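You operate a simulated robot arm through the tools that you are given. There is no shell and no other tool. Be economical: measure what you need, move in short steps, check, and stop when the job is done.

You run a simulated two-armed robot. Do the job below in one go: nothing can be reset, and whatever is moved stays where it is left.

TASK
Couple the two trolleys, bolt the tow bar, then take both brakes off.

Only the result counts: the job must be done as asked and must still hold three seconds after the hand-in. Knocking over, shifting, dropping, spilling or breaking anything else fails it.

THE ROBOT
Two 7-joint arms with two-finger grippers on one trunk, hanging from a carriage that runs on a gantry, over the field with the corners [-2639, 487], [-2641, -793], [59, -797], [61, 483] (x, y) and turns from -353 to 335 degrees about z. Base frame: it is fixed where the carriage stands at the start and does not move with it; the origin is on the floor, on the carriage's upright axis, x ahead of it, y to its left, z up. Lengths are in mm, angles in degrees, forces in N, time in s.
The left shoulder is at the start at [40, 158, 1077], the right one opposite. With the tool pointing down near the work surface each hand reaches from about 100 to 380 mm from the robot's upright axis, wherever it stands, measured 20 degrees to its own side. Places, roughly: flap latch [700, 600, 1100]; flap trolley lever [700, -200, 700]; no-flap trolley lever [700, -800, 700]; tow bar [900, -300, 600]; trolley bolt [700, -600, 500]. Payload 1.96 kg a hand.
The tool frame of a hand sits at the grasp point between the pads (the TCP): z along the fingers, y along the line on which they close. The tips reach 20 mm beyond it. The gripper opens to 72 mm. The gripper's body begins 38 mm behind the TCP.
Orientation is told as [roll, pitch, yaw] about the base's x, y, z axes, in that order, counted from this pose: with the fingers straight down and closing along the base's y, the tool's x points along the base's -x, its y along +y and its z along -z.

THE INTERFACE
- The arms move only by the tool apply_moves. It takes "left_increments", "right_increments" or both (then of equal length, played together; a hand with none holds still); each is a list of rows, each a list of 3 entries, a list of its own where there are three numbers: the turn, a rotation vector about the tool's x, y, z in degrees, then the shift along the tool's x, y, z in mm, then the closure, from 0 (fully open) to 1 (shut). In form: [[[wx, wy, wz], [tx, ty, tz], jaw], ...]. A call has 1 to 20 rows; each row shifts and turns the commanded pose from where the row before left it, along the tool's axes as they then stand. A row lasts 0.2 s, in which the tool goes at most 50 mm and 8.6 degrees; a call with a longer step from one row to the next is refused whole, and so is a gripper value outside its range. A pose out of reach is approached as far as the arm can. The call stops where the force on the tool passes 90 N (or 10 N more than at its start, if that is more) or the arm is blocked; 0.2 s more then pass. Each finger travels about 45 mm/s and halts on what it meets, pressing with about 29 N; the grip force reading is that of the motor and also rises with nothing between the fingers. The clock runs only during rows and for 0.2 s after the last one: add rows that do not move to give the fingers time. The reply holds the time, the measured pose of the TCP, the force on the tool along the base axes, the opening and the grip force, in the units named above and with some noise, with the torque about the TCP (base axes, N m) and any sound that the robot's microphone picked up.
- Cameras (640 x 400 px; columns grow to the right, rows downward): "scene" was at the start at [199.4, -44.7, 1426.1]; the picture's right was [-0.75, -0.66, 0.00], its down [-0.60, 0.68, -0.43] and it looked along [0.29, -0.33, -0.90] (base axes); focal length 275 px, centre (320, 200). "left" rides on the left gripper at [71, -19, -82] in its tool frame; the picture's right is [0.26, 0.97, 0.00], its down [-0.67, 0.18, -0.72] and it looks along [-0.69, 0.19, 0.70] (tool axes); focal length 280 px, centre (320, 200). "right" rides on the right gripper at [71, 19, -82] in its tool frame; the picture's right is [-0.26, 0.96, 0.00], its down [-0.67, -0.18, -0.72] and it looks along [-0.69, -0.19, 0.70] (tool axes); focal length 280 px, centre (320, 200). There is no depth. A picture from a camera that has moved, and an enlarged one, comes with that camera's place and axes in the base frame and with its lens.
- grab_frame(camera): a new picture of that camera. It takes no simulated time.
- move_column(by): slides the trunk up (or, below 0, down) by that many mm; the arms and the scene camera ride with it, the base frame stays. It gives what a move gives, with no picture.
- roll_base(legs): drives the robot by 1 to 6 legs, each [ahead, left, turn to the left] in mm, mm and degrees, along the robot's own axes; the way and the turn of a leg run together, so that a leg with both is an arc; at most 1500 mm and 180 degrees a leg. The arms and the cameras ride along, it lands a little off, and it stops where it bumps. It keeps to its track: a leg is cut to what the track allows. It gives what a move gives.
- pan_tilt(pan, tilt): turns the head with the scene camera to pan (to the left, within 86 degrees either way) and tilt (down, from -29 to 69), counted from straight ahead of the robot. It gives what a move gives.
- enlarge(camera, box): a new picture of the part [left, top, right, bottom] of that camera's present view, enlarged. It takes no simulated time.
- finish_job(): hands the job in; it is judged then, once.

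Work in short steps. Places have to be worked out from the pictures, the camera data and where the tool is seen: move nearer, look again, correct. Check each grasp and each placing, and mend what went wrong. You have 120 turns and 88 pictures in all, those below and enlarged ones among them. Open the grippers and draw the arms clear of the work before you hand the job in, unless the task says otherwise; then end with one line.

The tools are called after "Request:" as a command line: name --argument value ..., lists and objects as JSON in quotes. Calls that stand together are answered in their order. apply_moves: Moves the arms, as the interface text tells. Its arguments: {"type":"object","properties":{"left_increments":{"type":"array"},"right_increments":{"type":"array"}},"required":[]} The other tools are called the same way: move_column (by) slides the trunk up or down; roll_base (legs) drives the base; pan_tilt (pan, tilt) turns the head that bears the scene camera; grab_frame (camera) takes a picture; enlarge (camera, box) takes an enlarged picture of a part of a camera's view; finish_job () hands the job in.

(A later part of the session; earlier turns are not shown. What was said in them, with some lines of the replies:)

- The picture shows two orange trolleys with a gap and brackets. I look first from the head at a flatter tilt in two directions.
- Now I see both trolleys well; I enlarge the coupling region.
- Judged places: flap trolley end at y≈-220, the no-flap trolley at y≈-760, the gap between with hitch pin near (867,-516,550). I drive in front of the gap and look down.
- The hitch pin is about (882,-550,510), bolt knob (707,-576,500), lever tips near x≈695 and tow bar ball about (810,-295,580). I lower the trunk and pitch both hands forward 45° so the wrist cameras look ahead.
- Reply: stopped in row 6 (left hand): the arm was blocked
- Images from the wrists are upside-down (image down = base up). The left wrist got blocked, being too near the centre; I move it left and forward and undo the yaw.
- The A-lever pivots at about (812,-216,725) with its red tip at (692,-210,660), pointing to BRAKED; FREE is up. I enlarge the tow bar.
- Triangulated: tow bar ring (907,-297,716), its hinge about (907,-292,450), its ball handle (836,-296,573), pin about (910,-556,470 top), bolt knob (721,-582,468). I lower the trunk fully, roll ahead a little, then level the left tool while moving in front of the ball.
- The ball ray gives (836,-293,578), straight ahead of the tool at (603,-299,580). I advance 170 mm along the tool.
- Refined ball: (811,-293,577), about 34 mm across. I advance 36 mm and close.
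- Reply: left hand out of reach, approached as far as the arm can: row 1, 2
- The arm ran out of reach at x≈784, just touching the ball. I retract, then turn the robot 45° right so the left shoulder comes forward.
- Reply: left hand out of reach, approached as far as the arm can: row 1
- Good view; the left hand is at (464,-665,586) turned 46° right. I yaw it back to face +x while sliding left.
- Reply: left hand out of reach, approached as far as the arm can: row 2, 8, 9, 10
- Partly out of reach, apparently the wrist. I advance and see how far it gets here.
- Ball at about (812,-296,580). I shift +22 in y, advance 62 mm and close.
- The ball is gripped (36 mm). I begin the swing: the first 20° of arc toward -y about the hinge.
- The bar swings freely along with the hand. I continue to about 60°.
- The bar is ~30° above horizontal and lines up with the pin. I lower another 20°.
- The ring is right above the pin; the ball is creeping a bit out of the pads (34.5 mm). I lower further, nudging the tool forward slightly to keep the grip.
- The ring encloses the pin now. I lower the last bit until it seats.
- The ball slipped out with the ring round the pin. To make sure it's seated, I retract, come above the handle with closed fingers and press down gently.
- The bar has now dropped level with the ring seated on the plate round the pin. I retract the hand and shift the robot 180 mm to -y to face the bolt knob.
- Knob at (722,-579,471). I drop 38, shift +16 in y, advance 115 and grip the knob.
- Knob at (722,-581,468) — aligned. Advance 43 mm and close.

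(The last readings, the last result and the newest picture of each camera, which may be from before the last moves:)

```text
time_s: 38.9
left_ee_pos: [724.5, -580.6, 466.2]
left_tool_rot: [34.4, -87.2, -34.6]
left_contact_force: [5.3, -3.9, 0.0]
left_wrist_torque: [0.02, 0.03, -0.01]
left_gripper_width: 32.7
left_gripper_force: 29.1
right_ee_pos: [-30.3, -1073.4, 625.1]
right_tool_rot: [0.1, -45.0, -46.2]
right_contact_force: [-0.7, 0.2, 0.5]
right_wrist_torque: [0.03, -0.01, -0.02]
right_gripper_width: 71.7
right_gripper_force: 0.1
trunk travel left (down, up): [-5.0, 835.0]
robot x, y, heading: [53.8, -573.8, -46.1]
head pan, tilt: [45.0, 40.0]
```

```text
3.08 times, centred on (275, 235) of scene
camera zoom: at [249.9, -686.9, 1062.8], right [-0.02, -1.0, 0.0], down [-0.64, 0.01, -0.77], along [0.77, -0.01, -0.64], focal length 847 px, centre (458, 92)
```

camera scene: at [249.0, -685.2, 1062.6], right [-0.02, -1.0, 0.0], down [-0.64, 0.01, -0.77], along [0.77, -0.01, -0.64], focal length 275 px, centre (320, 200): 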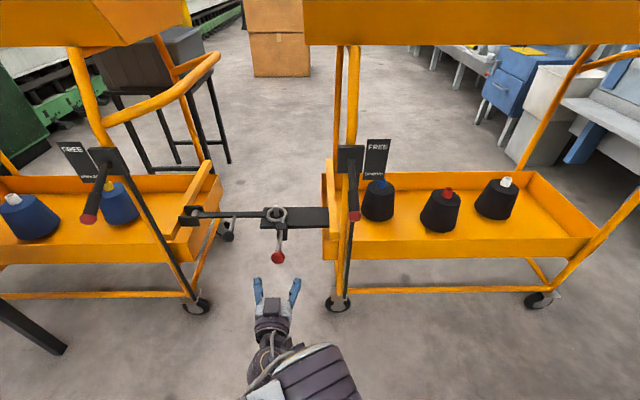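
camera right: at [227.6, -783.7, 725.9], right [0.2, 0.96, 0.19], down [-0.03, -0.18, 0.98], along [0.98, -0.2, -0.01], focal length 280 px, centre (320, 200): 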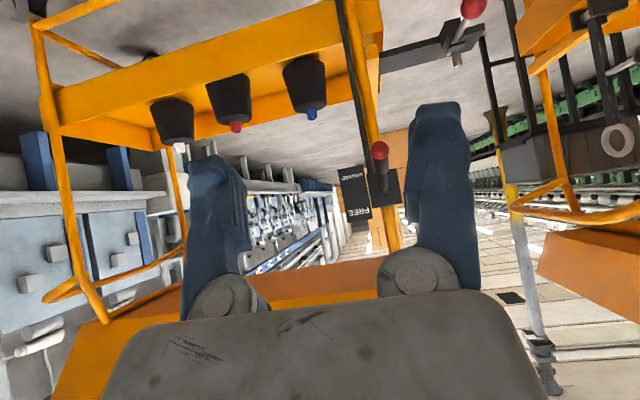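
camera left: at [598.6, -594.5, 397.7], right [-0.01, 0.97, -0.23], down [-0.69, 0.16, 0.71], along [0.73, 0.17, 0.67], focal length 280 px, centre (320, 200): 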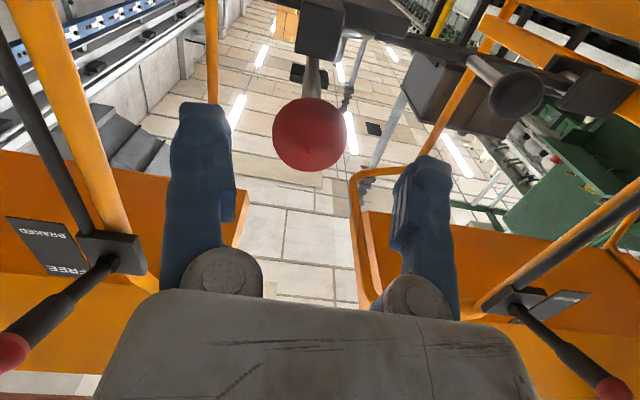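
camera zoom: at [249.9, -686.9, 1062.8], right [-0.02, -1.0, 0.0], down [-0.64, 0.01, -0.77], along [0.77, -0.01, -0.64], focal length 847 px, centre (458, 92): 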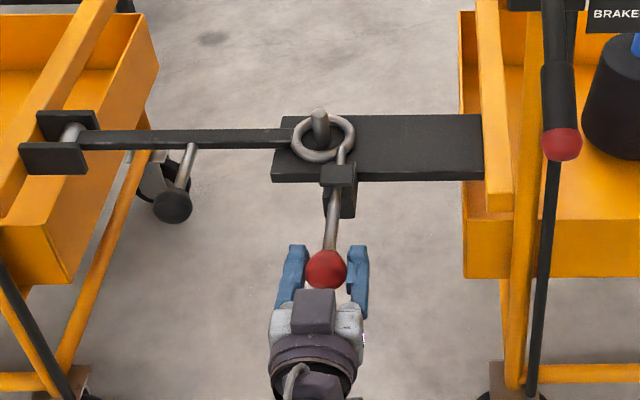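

Knob gripped. I push the bolt ahead in short steps.

Request:
apply_moves --left_increments '[[[0, 0, 0], [0, 0, 8], 0.85], [[0, 0, 0], [0, 0, 8], 0.85], [[0, 0, 0], [0, 0, 8], 0.85], [[0, 0, 0], [0, 0, 8], 0.85], [[0, 0, 0], [0, 0, 0], 0.85]]'

Request:
enlarge --camera "scene" --box '[200, 170, 350, 300]'

```text
time_s: 40.1
left_ee_pos: [753.8, -581.6, 466.1]
left_tool_rot: [35.6, -87.1, -35.7]
left_contact_force: [0.1, 1.0, 0.3]
left_wrist_torque: [0.11, 0.0, -0.05]
left_gripper_width: 32.5
left_gripper_force: 28.9
right_ee_pos: [-32.3, -1071.0, 623.9]
right_tool_rot: [0.1, -44.9, -46.3]
right_contact_force: [-0.4, -0.3, -0.3]
right_wrist_torque: [-0.02, -0.01, 0.02]
right_gripper_width: 72.1
right_gripper_force: 0.1
trunk travel left (down, up): [-5.0, 835.0]
robot x, y, heading: [53.1, -568.1, -46.0]
head pan, tilt: [45.0, 40.0]
```

```text
3.08 times, centred on (275, 235) of scene
camera zoom: at [249.0, -685.5, 1062.6], right [-0.02, -1.0, 0.0], down [-0.64, 0.01, -0.77], along [0.77, -0.01, -0.64], focal length 847 px, centre (458, 92)
```

zoom: 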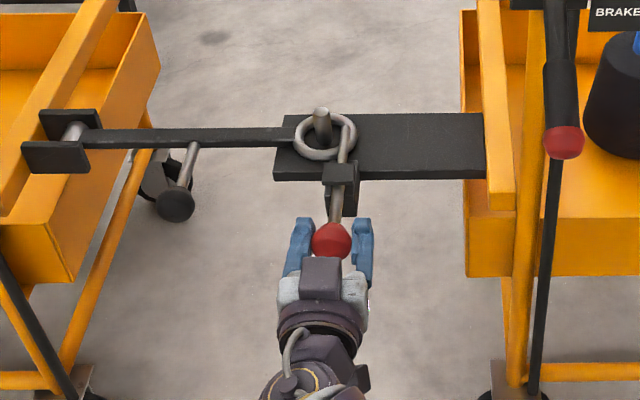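

The rod slides over the ring. I keep pushing until it stops.

Request:
apply_moves --left_increments '[[[0, 0, 0], [0, 0, 8], 0.85], [[0, 0, 0], [0, 0, 8], 0.85], [[0, 0, 0], [0, 0, 8], 0.85], [[0, 0, 0], [0, 0, 8], 0.85], [[0, 0, 0], [0, 0, 0], 0.85]]'

Request:
enlarge --camera "scene" --box '[220, 170, 340, 280]'

```text
time_s: 41.3
left_ee_pos: [785.7, -581.3, 463.8]
left_tool_rot: [38.8, -87.3, -39.1]
left_contact_force: [-12.4, 1.3, 22.5]
left_wrist_torque: [-0.02, -0.34, 0.0]
left_gripper_width: 32.6
left_gripper_force: 28.7
right_ee_pos: [-33.1, -1070.6, 624.5]
right_tool_rot: [0.2, -44.9, -46.2]
right_contact_force: [0.0, 0.1, -0.2]
right_wrist_torque: [0.02, -0.01, 0.0]
right_gripper_width: 71.9
right_gripper_force: 0.1
trunk travel left (down, up): [-5.0, 835.0]
robot x, y, heading: [54.4, -570.1, -46.0]
head pan, tilt: [45.0, 40.0]
```

```text
3.64 times, centred on (280, 225) of scene
camera zoom: at [248.1, -685.5, 1062.8], right [-0.02, -1.0, 0.0], down [-0.64, 0.01, -0.77], along [0.77, -0.01, -0.64], focal length 1001 px, centre (466, 109)
```

zoom: 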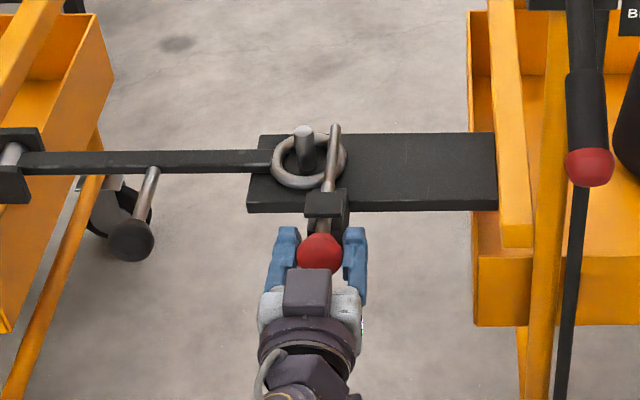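

The bolt now crosses the ring. A few more mm to find the end stop.

Request:
apply_moves --left_increments '[[[0, 0, 0], [-2, 0, 5], 0.85], [[0, 0, 0], [0, 0, 5], 0.85], [[0, 0, 0], [0, 0, 0], 0.85]]'

Request:
enlarge --camera "scene" --box '[220, 170, 340, 280]'

```text
time_s: 42.1
left_ee_pos: [789.0, -580.8, 463.1]
left_tool_rot: [32.1, -86.8, -32.2]
left_contact_force: [-22.5, 1.5, 7.9]
left_wrist_torque: [0.08, -0.08, 0.0]
left_gripper_width: 32.1
left_gripper_force: 28.9
right_ee_pos: [-37.7, -1072.0, 624.2]
right_tool_rot: [-0.1, -44.7, -46.0]
right_contact_force: [0.0, -0.3, 0.4]
right_wrist_torque: [-0.02, -0.01, -0.01]
right_gripper_width: 72.2
right_gripper_force: 0.0
trunk travel left (down, up): [-5.0, 835.0]
robot x, y, heading: [54.1, -569.6, -46.0]
head pan, tilt: [45.0, 40.0]
```

```text
3.64 times, centred on (280, 225) of scene
camera zoom: at [244.3, -685.4, 1061.8], right [-0.02, -1.0, 0.0], down [-0.65, 0.01, -0.76], along [0.76, -0.01, -0.65], focal length 1001 px, centre (466, 109)
```

zoom: 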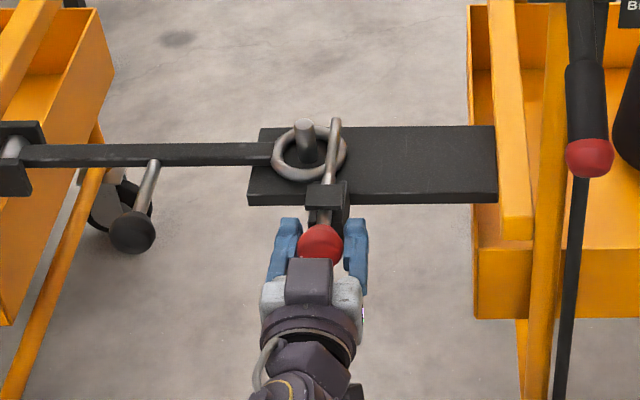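

The bolt is home (63 mm travel, -22 N at the stop). I release, back out, and shift the robot 150 mm toward -y for the no-flap brake lever, whose tip I judge at (674,-763,667).

Request:
apply_moves --left_increments '[[[0, 0, 0], [0, 0, 0], 0.3], [[0, 0, 0], [0, 0, 0], 0], [[0, 0, 0], [0, 0, 0], 0], [[0, 0, 0], [0, 0, -35], 0], [[0, 0, 0], [0, 0, -45], 0], [[0, 0, 0], [0, 0, -45], 0], [[0, 0, 0], [0, 0, -45], 0], [[0, 0, 0], [0, 0, -35], 0]]'

Request:
roll_base --legs '[[108, -104, 0]]'

Request:
grab_frame --camera "scene"

Request:
grab_frame --camera "left"

```text
time_s: 43.9
left_ee_pos: [599.7, -580.7, 474.0]
left_tool_rot: [36.4, -87.1, -36.4]
left_contact_force: [-0.1, 0.8, 0.0]
left_wrist_torque: [0.0, 0.02, -0.02]
left_gripper_width: 71.8
left_gripper_force: 0.0
left hand out of reach, approached as far as the arm can: row 8
right_ee_pos: [-32.8, -1070.6, 625.0]
right_tool_rot: [0.0, -44.9, -46.2]
right_contact_force: [-0.4, 1.0, 0.3]
right_wrist_torque: [-0.01, 0.0, 0.02]
right_gripper_width: 72.0
right_gripper_force: 0.0
trunk travel left (down, up): [-5.0, 835.0]
robot x, y, heading: [53.8, -569.5, -46.0]
head pan, tilt: [45.0, 40.0]
```

```text
time_s: 45.3
left_ee_pos: [602.4, -729.9, 472.0]
left_tool_rot: [35.8, -87.0, -35.9]
left_contact_force: [-0.2, 0.3, 0.1]
left_wrist_torque: [0.0, 0.0, 0.01]
left_gripper_width: 72.3
left_gripper_force: 0.0
right_ee_pos: [-28.9, -1220.7, 623.6]
right_tool_rot: [0.1, -44.9, -46.2]
right_contact_force: [-0.1, 0.3, -0.2]
right_wrist_torque: [-0.02, 0.02, 0.03]
right_gripper_width: 72.0
right_gripper_force: 0.1
trunk travel left (down, up): [-5.0, 835.0]
robot x, y, heading: [56.8, -723.1, -45.9]
head pan, tilt: [45.0, 40.0]
```

```text
52 pictures are left
camera scene: at [250.8, -834.3, 1062.6], right [-0.02, -1.0, 0.0], down [-0.64, 0.01, -0.77], along [0.77, -0.01, -0.64], focal length 275 px, centre (320, 200)
```

scene: 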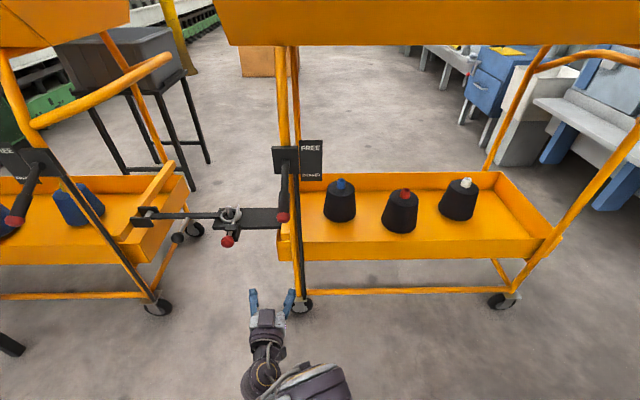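

```text
51 pictures are left
camera left: at [517.9, -746.0, 405.5], right [-0.01, 0.97, -0.23], down [-0.69, 0.16, 0.71], along [0.73, 0.17, 0.67], focal length 280 px, centre (320, 200)
```

left: 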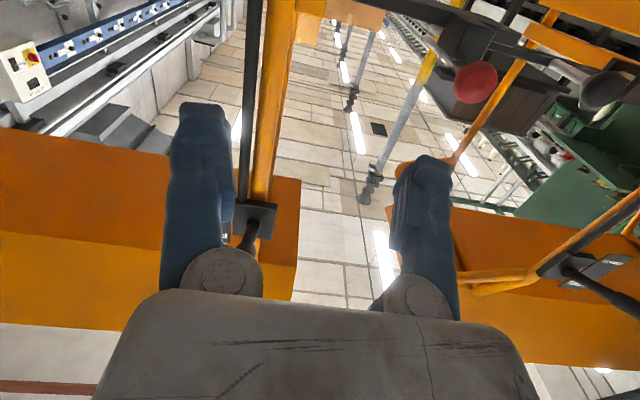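

No-flap lever tip confirmed near (675,-762,667). I bring the closed fingers beneath it: raise to z≈612, y≈-762, forward to x≈695.

Request:
apply_moves --left_increments '[[[0, 0, 0], [-35, -16, 0], 0.5], [[0, 0, 0], [-35, -16, 0], 1], [[0, 0, 0], [-35, 0, 0], 1], [[0, 0, 0], [-35, 0, 0], 1], [[0, 0, 0], [0, 0, 40], 1], [[0, 0, 0], [0, 0, 50], 1], [[0, 0, 0], [0, 0, 0], 1]]'

Request:
grab_frame --camera "left"

Request:
enlarge --camera "scene" --box '[220, 130, 360, 330]'

```text
time_s: 46.9
left_ee_pos: [697.3, -765.5, 609.7]
left_tool_rot: [34.3, -87.0, -34.3]
left_contact_force: [-0.3, 0.0, -0.6]
left_wrist_torque: [0.02, -0.04, 0.01]
left_gripper_width: 0.0
left_gripper_force: 28.9
right_ee_pos: [-31.6, -1220.9, 625.3]
right_tool_rot: [0.0, -44.9, -46.2]
right_contact_force: [-0.4, -0.5, -0.5]
right_wrist_torque: [0.01, -0.05, 0.01]
right_gripper_width: 72.0
right_gripper_force: 0.1
trunk travel left (down, up): [-5.0, 835.0]
robot x, y, heading: [53.7, -720.3, -46.2]
head pan, tilt: [45.0, 40.0]
```

```text
50 pictures are left
camera left: at [612.9, -782.0, 540.5], right [-0.01, 0.97, -0.23], down [-0.69, 0.16, 0.71], along [0.73, 0.17, 0.67], focal length 280 px, centre (320, 200)
```

left: 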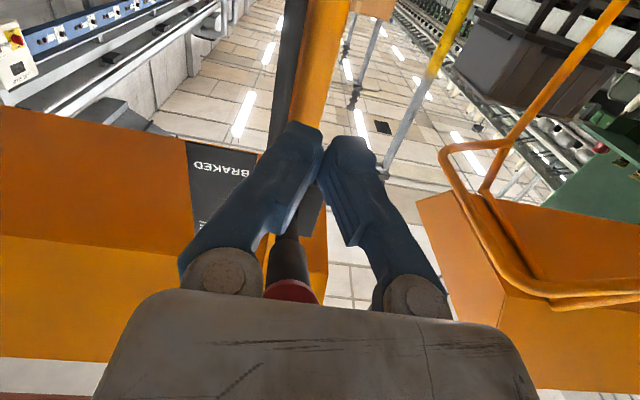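

```text
2.00 times, centred on (290, 230) of scene
camera zoom: at [249.4, -835.5, 1062.5], right [-0.02, -1.0, 0.0], down [-0.64, 0.01, -0.77], along [0.77, -0.01, -0.64], focal length 551 px, centre (380, 140)
```

zoom: 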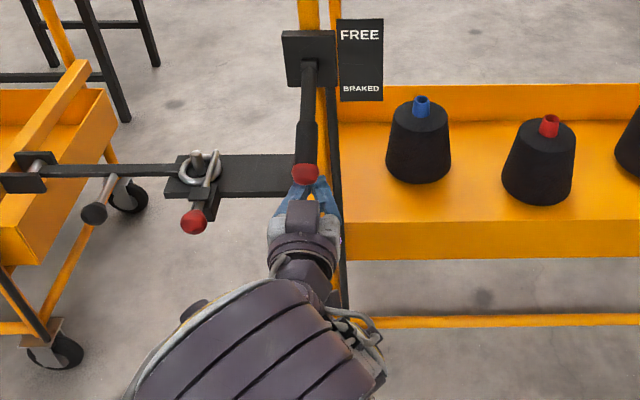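

The lever lies directly above the fingers at y≈-765. I raise in small steps.

Request:
apply_moves --left_increments '[[[0, 0, 0], [-15, 0, 0], 1], [[0, 0, 0], [-15, 0, 0], 1], [[0, 0, 0], [-12, 0, 0], 1], [[0, 0, 0], [-12, 0, 0], 1], [[0, 0, 0], [-12, 0, 0], 1]]'

Request:
enlarge --camera "scene" --box '[220, 110, 360, 250]'

```text
time_s: 48.1
left_ee_pos: [700.5, -766.4, 675.2]
left_tool_rot: [35.5, -87.0, -35.6]
left_contact_force: [-1.5, 4.3, -4.4]
left_wrist_torque: [-0.05, -0.03, -0.03]
left_gripper_width: 0.0
left_gripper_force: 29.4
right_ee_pos: [-31.9, -1219.9, 625.2]
right_tool_rot: [0.1, -44.8, -46.2]
right_contact_force: [-0.4, -0.6, 0.2]
right_wrist_torque: [0.01, -0.05, 0.03]
right_gripper_width: 71.9
right_gripper_force: 0.1
trunk travel left (down, up): [-5.0, 835.0]
robot x, y, heading: [53.5, -716.3, -46.2]
head pan, tilt: [45.0, 40.0]
```

```text
2.86 times, centred on (290, 180) of scene
camera zoom: at [249.4, -834.2, 1062.3], right [-0.02, -1.0, 0.0], down [-0.64, 0.01, -0.77], along [0.77, -0.01, -0.64], focal length 787 px, centre (406, 257)
```

zoom: 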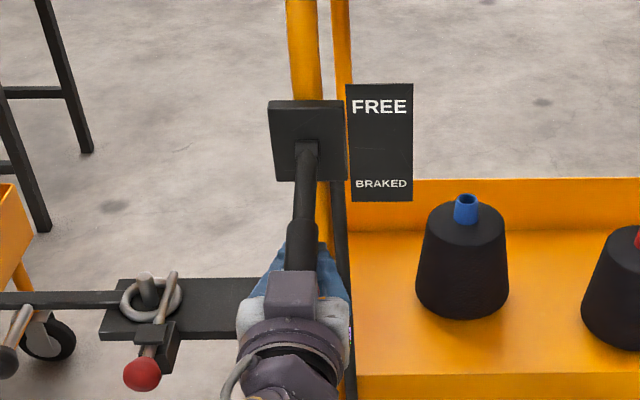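

The lever rests on the fingers; its knob is close to the gripper body, so I back out 18 mm and keep lifting.

Request:
apply_moves --left_increments '[[[0, 0, 0], [0, 0, -18], 1], [[0, 0, 0], [-12, 0, 0], 1], [[0, 0, 0], [-12, 0, 0], 1], [[0, 0, 0], [-12, 0, 0], 1]]'

Request:
enlarge --camera "scene" --box '[220, 110, 360, 250]'

Request:
grab_frame --camera "left"

```text
time_s: 49.1
left_ee_pos: [683.8, -769.2, 711.7]
left_tool_rot: [34.7, -86.9, -34.7]
left_contact_force: [-0.9, 0.1, -1.2]
left_wrist_torque: [-0.01, 0.01, 0.02]
left_gripper_width: 0.0
left_gripper_force: 29.2
right_ee_pos: [-29.9, -1220.5, 623.5]
right_tool_rot: [0.1, -45.0, -46.1]
right_contact_force: [-0.5, -0.1, -0.3]
right_wrist_torque: [0.0, -0.01, 0.0]
right_gripper_width: 72.0
right_gripper_force: 0.1
trunk travel left (down, up): [-5.0, 835.0]
robot x, y, heading: [58.8, -721.6, -46.2]
head pan, tilt: [45.0, 40.0]
```

```text
2.86 times, centred on (290, 180) of scene
camera zoom: at [250.4, -835.1, 1062.6], right [-0.02, -1.0, 0.0], down [-0.64, 0.01, -0.77], along [0.77, -0.01, -0.64], focal length 787 px, centre (406, 257)
```

zoom: 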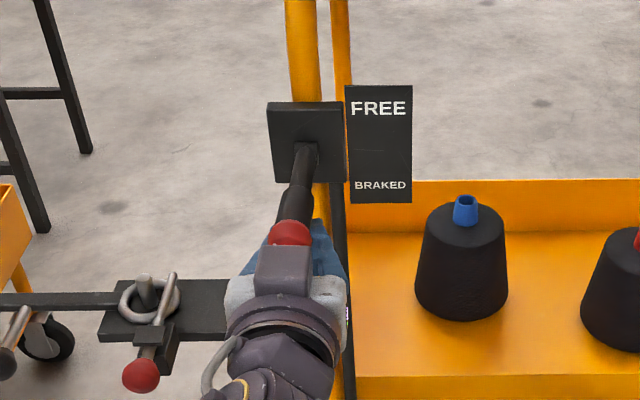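

```text
46 pictures are left
camera left: at [599.1, -785.1, 642.9], right [-0.01, 0.97, -0.23], down [-0.69, 0.16, 0.71], along [0.73, 0.17, 0.67], focal length 280 px, centre (320, 200)
```

left: 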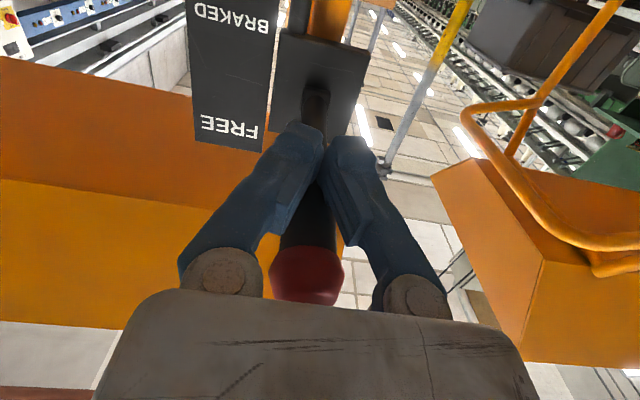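

The lever is coming up and stays in place. I lift further.

Request:
apply_moves --left_increments '[[[0, 0, 0], [-12, 0, 0], 1], [[0, 0, 0], [-12, 0, 0], 1], [[0, 0, 0], [-12, 0, 3], 1], [[0, 0, 0], [-12, 0, 3], 1], [[0, 0, 0], [-12, 0, 3], 1]]'

Request:
enlarge --camera "scene" --box '[220, 110, 360, 250]'

Request:
grab_frame --camera "left"

```text
time_s: 50.3
left_ee_pos: [682.8, -769.6, 753.1]
left_tool_rot: [23.4, -84.8, -23.6]
left_contact_force: [-7.7, -2.1, -87.3]
left_wrist_torque: [0.11, 1.07, 0.12]
left_gripper_width: 5.9
left_gripper_force: 28.6
right_ee_pos: [-42.0, -1221.2, 623.7]
right_tool_rot: [-0.3, -44.6, -45.8]
right_contact_force: [-0.5, -0.1, -0.6]
right_wrist_torque: [0.02, 0.01, -0.03]
right_gripper_width: 71.9
right_gripper_force: 0.1
trunk travel left (down, up): [-5.0, 835.0]
robot x, y, heading: [58.2, -722.6, -46.2]
head pan, tilt: [45.0, 40.0]
```

```text
2.86 times, centred on (290, 180) of scene
camera zoom: at [241.6, -835.4, 1059.7], right [-0.02, -1.0, 0.0], down [-0.65, 0.01, -0.76], along [0.76, -0.01, -0.65], focal length 787 px, centre (406, 257)
```

zoom: 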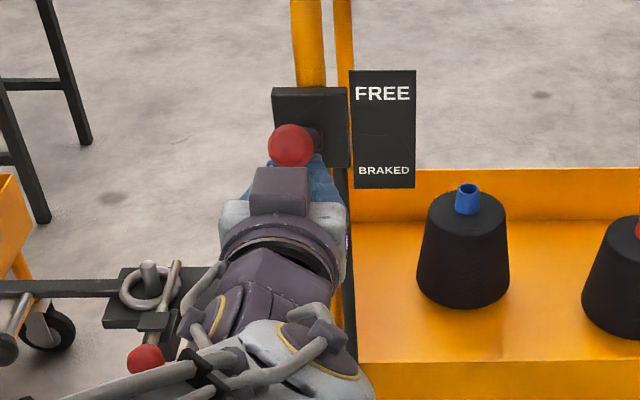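

```text
44 pictures are left
camera left: at [596.3, -786.7, 687.3], right [-0.02, 0.97, -0.23], down [-0.66, 0.16, 0.74], along [0.76, 0.16, 0.64], focal length 280 px, centre (320, 200)
```

left: 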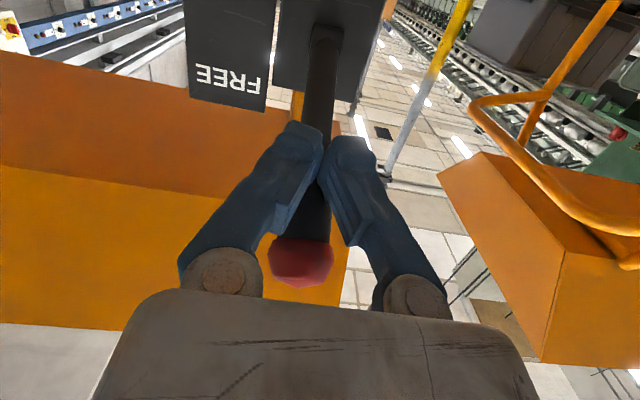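

-87 N: the lever hit its upper stop, tip at z≈783 — the FREE position. I lower the hand slightly, retract, and check.

Request:
apply_moves --left_increments '[[[0, 0, 0], [15, 0, 0], 1], [[0, 0, 0], [15, 0, 0], 1], [[0, 0, 0], [0, 0, -40], 1], [[0, 0, 0], [0, 0, -40], 1]]'

Request:
enlarge --camera "scene" --box '[190, 110, 350, 250]'

```text
time_s: 51.3
left_ee_pos: [611.5, -768.4, 743.2]
left_tool_rot: [29.1, -87.0, -28.8]
left_contact_force: [-0.9, 0.3, -0.7]
left_wrist_torque: [0.01, -0.01, 0.0]
left_gripper_width: 0.3
left_gripper_force: 29.4
right_ee_pos: [-32.2, -1220.6, 623.4]
right_tool_rot: [0.0, -44.9, -46.2]
right_contact_force: [0.3, 0.0, 0.3]
right_wrist_torque: [-0.01, 0.0, 0.02]
right_gripper_width: 71.9
right_gripper_force: 0.1
trunk travel left (down, up): [-5.0, 835.0]
robot x, y, heading: [52.9, -722.7, -45.8]
head pan, tilt: [45.0, 40.0]
```

```text
2.86 times, centred on (270, 180) of scene
camera zoom: at [248.9, -835.3, 1062.5], right [-0.02, -1.0, 0.0], down [-0.64, 0.01, -0.77], along [0.77, -0.01, -0.64], focal length 787 px, centre (463, 257)
```

zoom: 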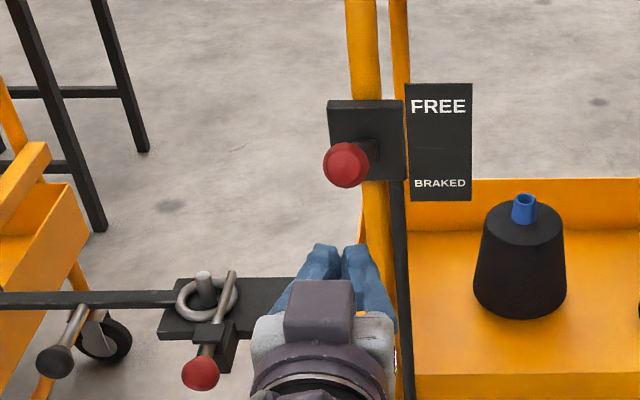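

No-flap brake is at FREE and stays there. Now I lower the hand to z≈610 and drive +430 mm in y toward the flap trolley's lever.

Request:
apply_moves --left_increments '[[[0, 0, 0], [45, 0, 0], 1], [[0, 0, 0], [45, 0, 0], 1], [[0, 0, 0], [43, 0, 0], 1]]'

Request:
roll_base --legs '[[-310, 299, 0]]'

Request:
grab_frame --camera "scene"

Request:
grab_frame --camera "left"

```text
time_s: 52.1
left_ee_pos: [610.4, -765.9, 613.3]
left_tool_rot: [38.8, -87.1, -38.8]
left_contact_force: [-0.1, -0.9, 0.2]
left_wrist_torque: [0.0, -0.01, 0.0]
left_gripper_width: 0.0
left_gripper_force: 28.8
right_ee_pos: [-29.7, -1221.6, 624.2]
right_tool_rot: [0.2, -45.0, -46.2]
right_contact_force: [-0.3, -0.1, 0.0]
right_wrist_torque: [0.02, -0.07, 0.02]
right_gripper_width: 72.2
right_gripper_force: 0.2
trunk travel left (down, up): [-5.0, 835.0]
robot x, y, heading: [55.1, -719.4, -46.3]
head pan, tilt: [45.0, 40.0]
```

```text
time_s: 54.8
left_ee_pos: [605.5, -325.9, 614.1]
left_tool_rot: [34.8, -87.0, -35.1]
left_contact_force: [-1.2, -0.8, -0.7]
left_wrist_torque: [-0.02, -0.01, -0.04]
left_gripper_width: 0.1
left_gripper_force: 29.2
right_ee_pos: [-35.4, -782.1, 622.9]
right_tool_rot: [0.1, -45.0, -46.3]
right_contact_force: [0.0, -0.4, 0.0]
right_wrist_torque: [0.0, 0.01, 0.02]
right_gripper_width: 71.9
right_gripper_force: 0.0
trunk travel left (down, up): [-5.0, 835.0]
robot x, y, heading: [51.1, -282.4, -46.2]
head pan, tilt: [45.0, 40.0]
```

```text
42 pictures are left
camera scene: at [244.9, -396.6, 1062.7], right [-0.02, -1.0, 0.0], down [-0.64, 0.01, -0.77], along [0.77, -0.02, -0.64], focal length 275 px, centre (320, 200)
```

scene: 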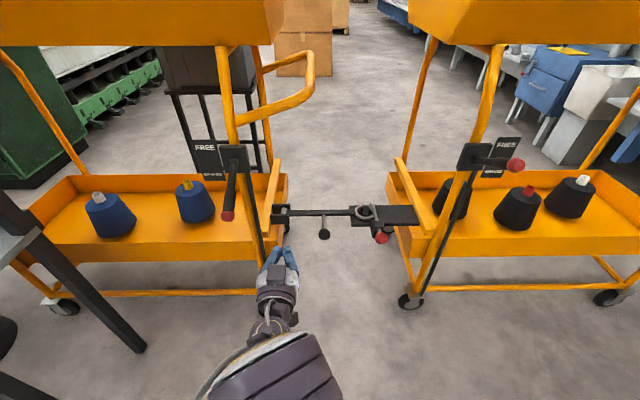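

```text
41 pictures are left
camera left: at [520.6, -343.5, 544.9], right [-0.01, 0.97, -0.23], down [-0.69, 0.16, 0.71], along [0.73, 0.17, 0.67], focal length 280 px, centre (320, 200)
```

left: 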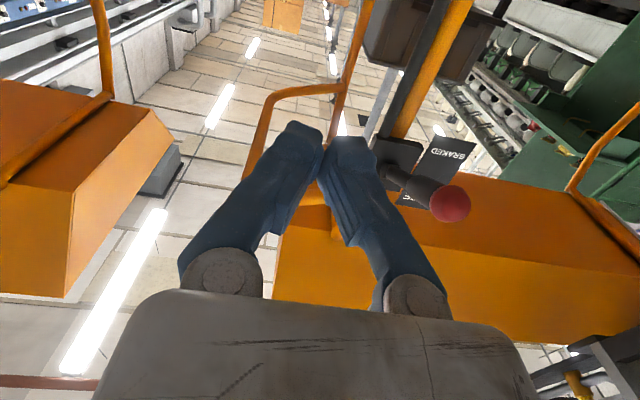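

Flap-trolley lever tip at (673,-212,666). I move the fingers to y=-212 and forward under it to x≈688.

Request:
apply_moves --left_increments '[[[0, 0, 0], [3, 38, 0], 1], [[0, 0, 0], [0, 38, 0], 1], [[0, 0, 0], [0, 38, 0], 1], [[0, 0, 0], [0, 0, 40], 1], [[0, 0, 0], [0, 0, 40], 1], [[0, 0, 0], [0, 0, 0], 1]]'

Request:
grab_frame --camera "left"

```text
time_s: 56.2
left_ee_pos: [689.2, -214.1, 609.7]
left_tool_rot: [34.2, -87.1, -34.3]
left_contact_force: [0.0, -0.6, -0.2]
left_wrist_torque: [0.01, -0.03, -0.04]
left_gripper_width: 0.0
left_gripper_force: 28.9
left hand out of reach, approached as far as the arm can: row 3
right_ee_pos: [-37.1, -781.8, 625.1]
right_tool_rot: [0.1, -45.0, -46.2]
right_contact_force: [0.0, 0.1, -0.4]
right_wrist_torque: [0.0, 0.02, 0.03]
right_gripper_width: 72.0
right_gripper_force: 0.1
trunk travel left (down, up): [-5.0, 835.0]
robot x, y, heading: [49.1, -280.8, -45.9]
head pan, tilt: [45.0, 40.0]
```

```text
40 pictures are left
camera left: at [605.5, -231.6, 541.1], right [-0.01, 0.97, -0.23], down [-0.69, 0.17, 0.71], along [0.73, 0.17, 0.67], focal length 280 px, centre (320, 200)
```

left: 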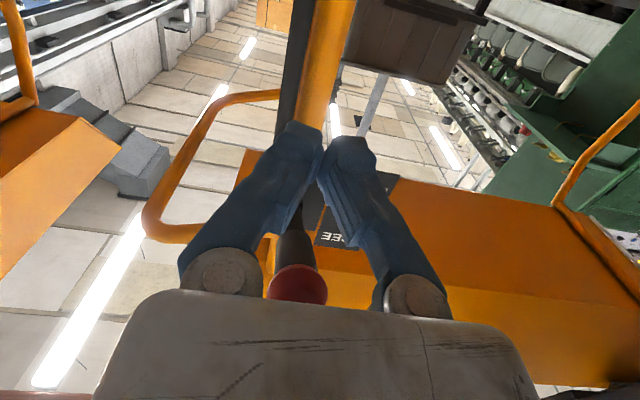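

Same layout as before: the lever lies just above the fingers. I lift to about z=700, backing off a few mm as before.

Request:
apply_moves --left_increments '[[[0, 0, 0], [-15, 0, 0], 1], [[0, 0, 0], [-15, 0, 0], 1], [[0, 0, 0], [-12, 0, -2], 1], [[0, 0, 0], [-12, 0, -2], 1], [[0, 0, 0], [-12, 0, -2], 1], [[0, 0, 0], [-12, 0, 0], 1], [[0, 0, 0], [-12, 0, 0], 1], [[0, 0, 0], [-12, 0, 0], 1]]'

Request:
grab_frame --camera "left"

```text
time_s: 58.0
left_ee_pos: [689.1, -217.5, 708.8]
left_tool_rot: [35.2, -87.0, -35.3]
left_contact_force: [0.1, 0.6, -1.1]
left_wrist_torque: [0.01, -0.09, -0.05]
left_gripper_width: 0.0
left_gripper_force: 29.2
right_ee_pos: [-36.7, -781.2, 624.7]
right_tool_rot: [0.1, -44.8, -46.1]
right_contact_force: [0.0, 0.0, -0.1]
right_wrist_torque: [0.02, -0.01, -0.01]
right_gripper_width: 71.8
right_gripper_force: 0.0
trunk travel left (down, up): [-5.0, 835.0]
robot x, y, heading: [50.6, -281.6, -46.1]
head pan, tilt: [45.0, 40.0]
```

```text
39 pictures are left
camera left: at [604.1, -234.2, 641.0], right [-0.01, 0.97, -0.23], down [-0.69, 0.16, 0.71], along [0.73, 0.17, 0.67], focal length 280 px, centre (320, 200)
```

left: 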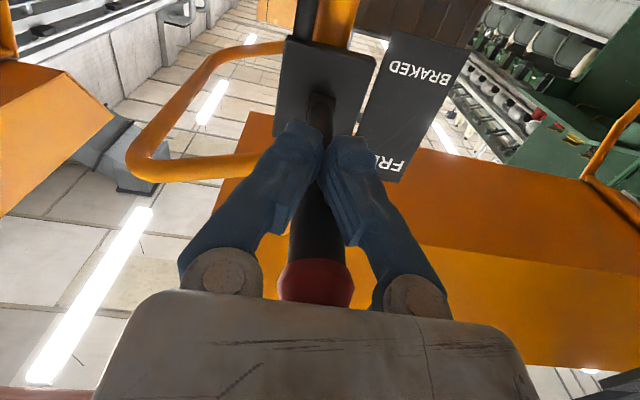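

The lever is rising with the fingers. I continue to the stop.

Request:
apply_moves --left_increments '[[[0, 0, 0], [-12, 0, 0], 1], [[0, 0, 0], [-12, 0, 0], 1], [[0, 0, 0], [-12, 0, 2], 1], [[0, 0, 0], [-12, 0, 2], 1], [[0, 0, 0], [-10, 0, 2], 1]]'

Request:
grab_frame --camera "scene"

```text
time_s: 59.2
left_ee_pos: [686.6, -218.7, 751.9]
left_tool_rot: [20.2, -85.1, -20.0]
left_contact_force: [-6.6, 0.4, -79.6]
left_wrist_torque: [-0.56, 1.06, 0.0]
left_gripper_width: 0.0
left_gripper_force: 28.9
right_ee_pos: [-49.0, -783.3, 623.6]
right_tool_rot: [-0.4, -44.7, -45.9]
right_contact_force: [-0.2, -0.3, -0.4]
right_wrist_torque: [0.0, 0.0, 0.01]
right_gripper_width: 71.9
right_gripper_force: 0.0
trunk travel left (down, up): [-5.0, 835.0]
robot x, y, heading: [51.6, -284.0, -46.2]
head pan, tilt: [45.0, 40.0]
```

```text
38 pictures are left
camera scene: at [235.7, -397.4, 1060.1], right [-0.02, -1.0, 0.0], down [-0.65, 0.01, -0.76], along [0.76, -0.02, -0.65], focal length 275 px, centre (320, 200)
```

scene: 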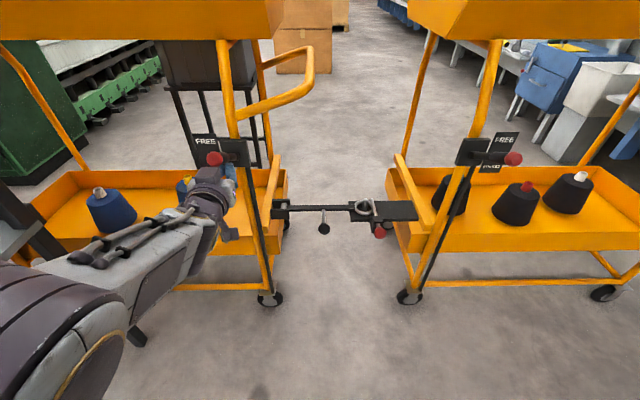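

The upper stop is reached (-80 N). I lower the hand, retract straight back, and check everything.

Request:
apply_moves --left_increments '[[[0, 0, 0], [15, 0, 0], 1], [[0, 0, 0], [15, 0, 0], 1], [[0, 0, 0], [0, 0, -40], 1], [[0, 0, 0], [0, -10, -40], 1], [[0, 0, 0], [0, -30, -30], 0.5], [[0, 0, 0], [0, -40, 0], 0], [[0, 0, 0], [0, 0, 0], 0]]'

Request:
grab_frame --camera "scene"

Request:
enlarge --camera "scene" --box '[170, 110, 310, 250]'

Request:
enlarge --camera "scene" --box '[330, 110, 540, 260]'

```text
time_s: 60.8
left_ee_pos: [598.3, -283.5, 728.3]
left_tool_rot: [-6.5, -85.4, 7.0]
left_contact_force: [0.1, -0.2, 0.0]
left_wrist_torque: [0.02, -0.03, 0.0]
left_gripper_width: 68.7
left_gripper_force: 0.2
left hand out of reach, approached as far as the arm can: row 5
right_ee_pos: [-36.2, -781.0, 624.3]
right_tool_rot: [0.1, -45.0, -46.3]
right_contact_force: [0.7, -0.7, -1.1]
right_wrist_torque: [-0.04, -0.01, -0.02]
right_gripper_width: 72.3
right_gripper_force: 0.1
trunk travel left (down, up): [-5.0, 835.0]
robot x, y, heading: [47.6, -278.5, -46.0]
head pan, tilt: [45.0, 40.0]
```

```text
37 pictures are left
camera scene: at [245.2, -395.9, 1062.7], right [-0.02, -1.0, 0.0], down [-0.64, 0.01, -0.77], along [0.77, -0.01, -0.64], focal length 275 px, centre (320, 200)
```

scene: 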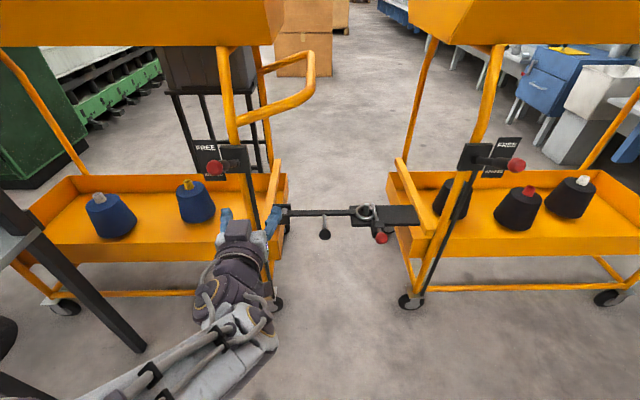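

```text
2.86 times, centred on (240, 180) of scene
camera zoom: at [245.2, -395.9, 1062.7], right [-0.02, -1.0, 0.0], down [-0.64, 0.01, -0.77], along [0.77, -0.01, -0.64], focal length 787 px, centre (549, 257)
```

zoom: 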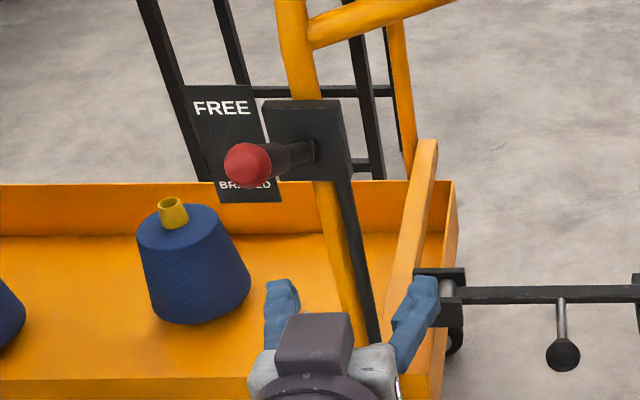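

```text
2.67 times, centred on (435, 185) of scene
camera zoom: at [245.2, -395.9, 1062.7], right [-0.02, -1.0, 0.0], down [-0.64, 0.01, -0.77], along [0.77, -0.01, -0.64], focal length 734 px, centre (13, 240)
```

zoom: 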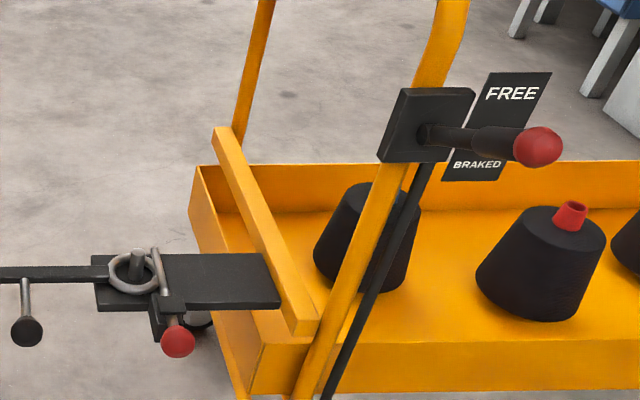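

Both levers sit at FREE (tips z≈782), ring on the pin, bolt across it. I back the robot off 100 mm to stand clear and take a last look.

Request:
roll_base --legs '[[-70, -72, 0]]'

Request:
grab_frame --camera "scene"

```text
time_s: 61.9
left_ee_pos: [497.4, -284.0, 727.6]
left_tool_rot: [-7.7, -85.4, 8.3]
left_contact_force: [-0.1, -0.2, -0.3]
left_wrist_torque: [0.04, -0.02, -0.01]
left_gripper_width: 72.1
left_gripper_force: 0.0
right_ee_pos: [-133.7, -783.7, 624.5]
right_tool_rot: [0.1, -45.0, -46.1]
right_contact_force: [-0.1, 0.8, 0.0]
right_wrist_torque: [0.05, 0.02, -0.01]
right_gripper_width: 72.0
right_gripper_force: 0.1
trunk travel left (down, up): [-5.0, 835.0]
robot x, y, heading: [-51.2, -279.8, -45.8]
head pan, tilt: [45.0, 40.0]
```

```text
34 pictures are left
camera scene: at [146.2, -396.0, 1062.7], right [-0.02, -1.0, 0.0], down [-0.64, 0.01, -0.77], along [0.77, -0.01, -0.64], focal length 275 px, centre (320, 200)
```

scene: 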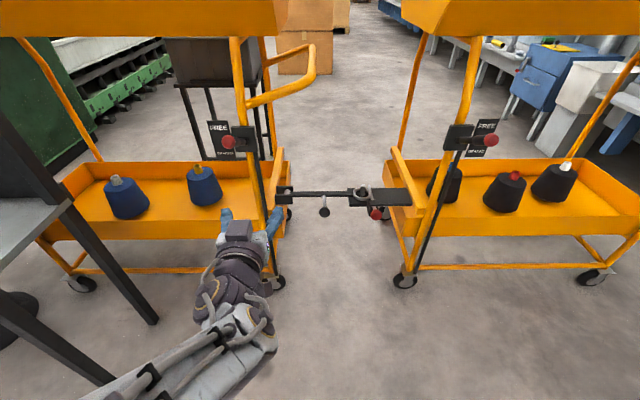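

All is in place and the arms are clear; I hand the job in.

Request:
finish_job

```text
The job is handed in.
```

The two trolleys are coupled: the tow bar's ring sits on the pin, the bolt is pushed fully home across it, and both brake levers are up at FREE. The last pictures before hand-in showed everything holding, with the grippers open and the arms clear.
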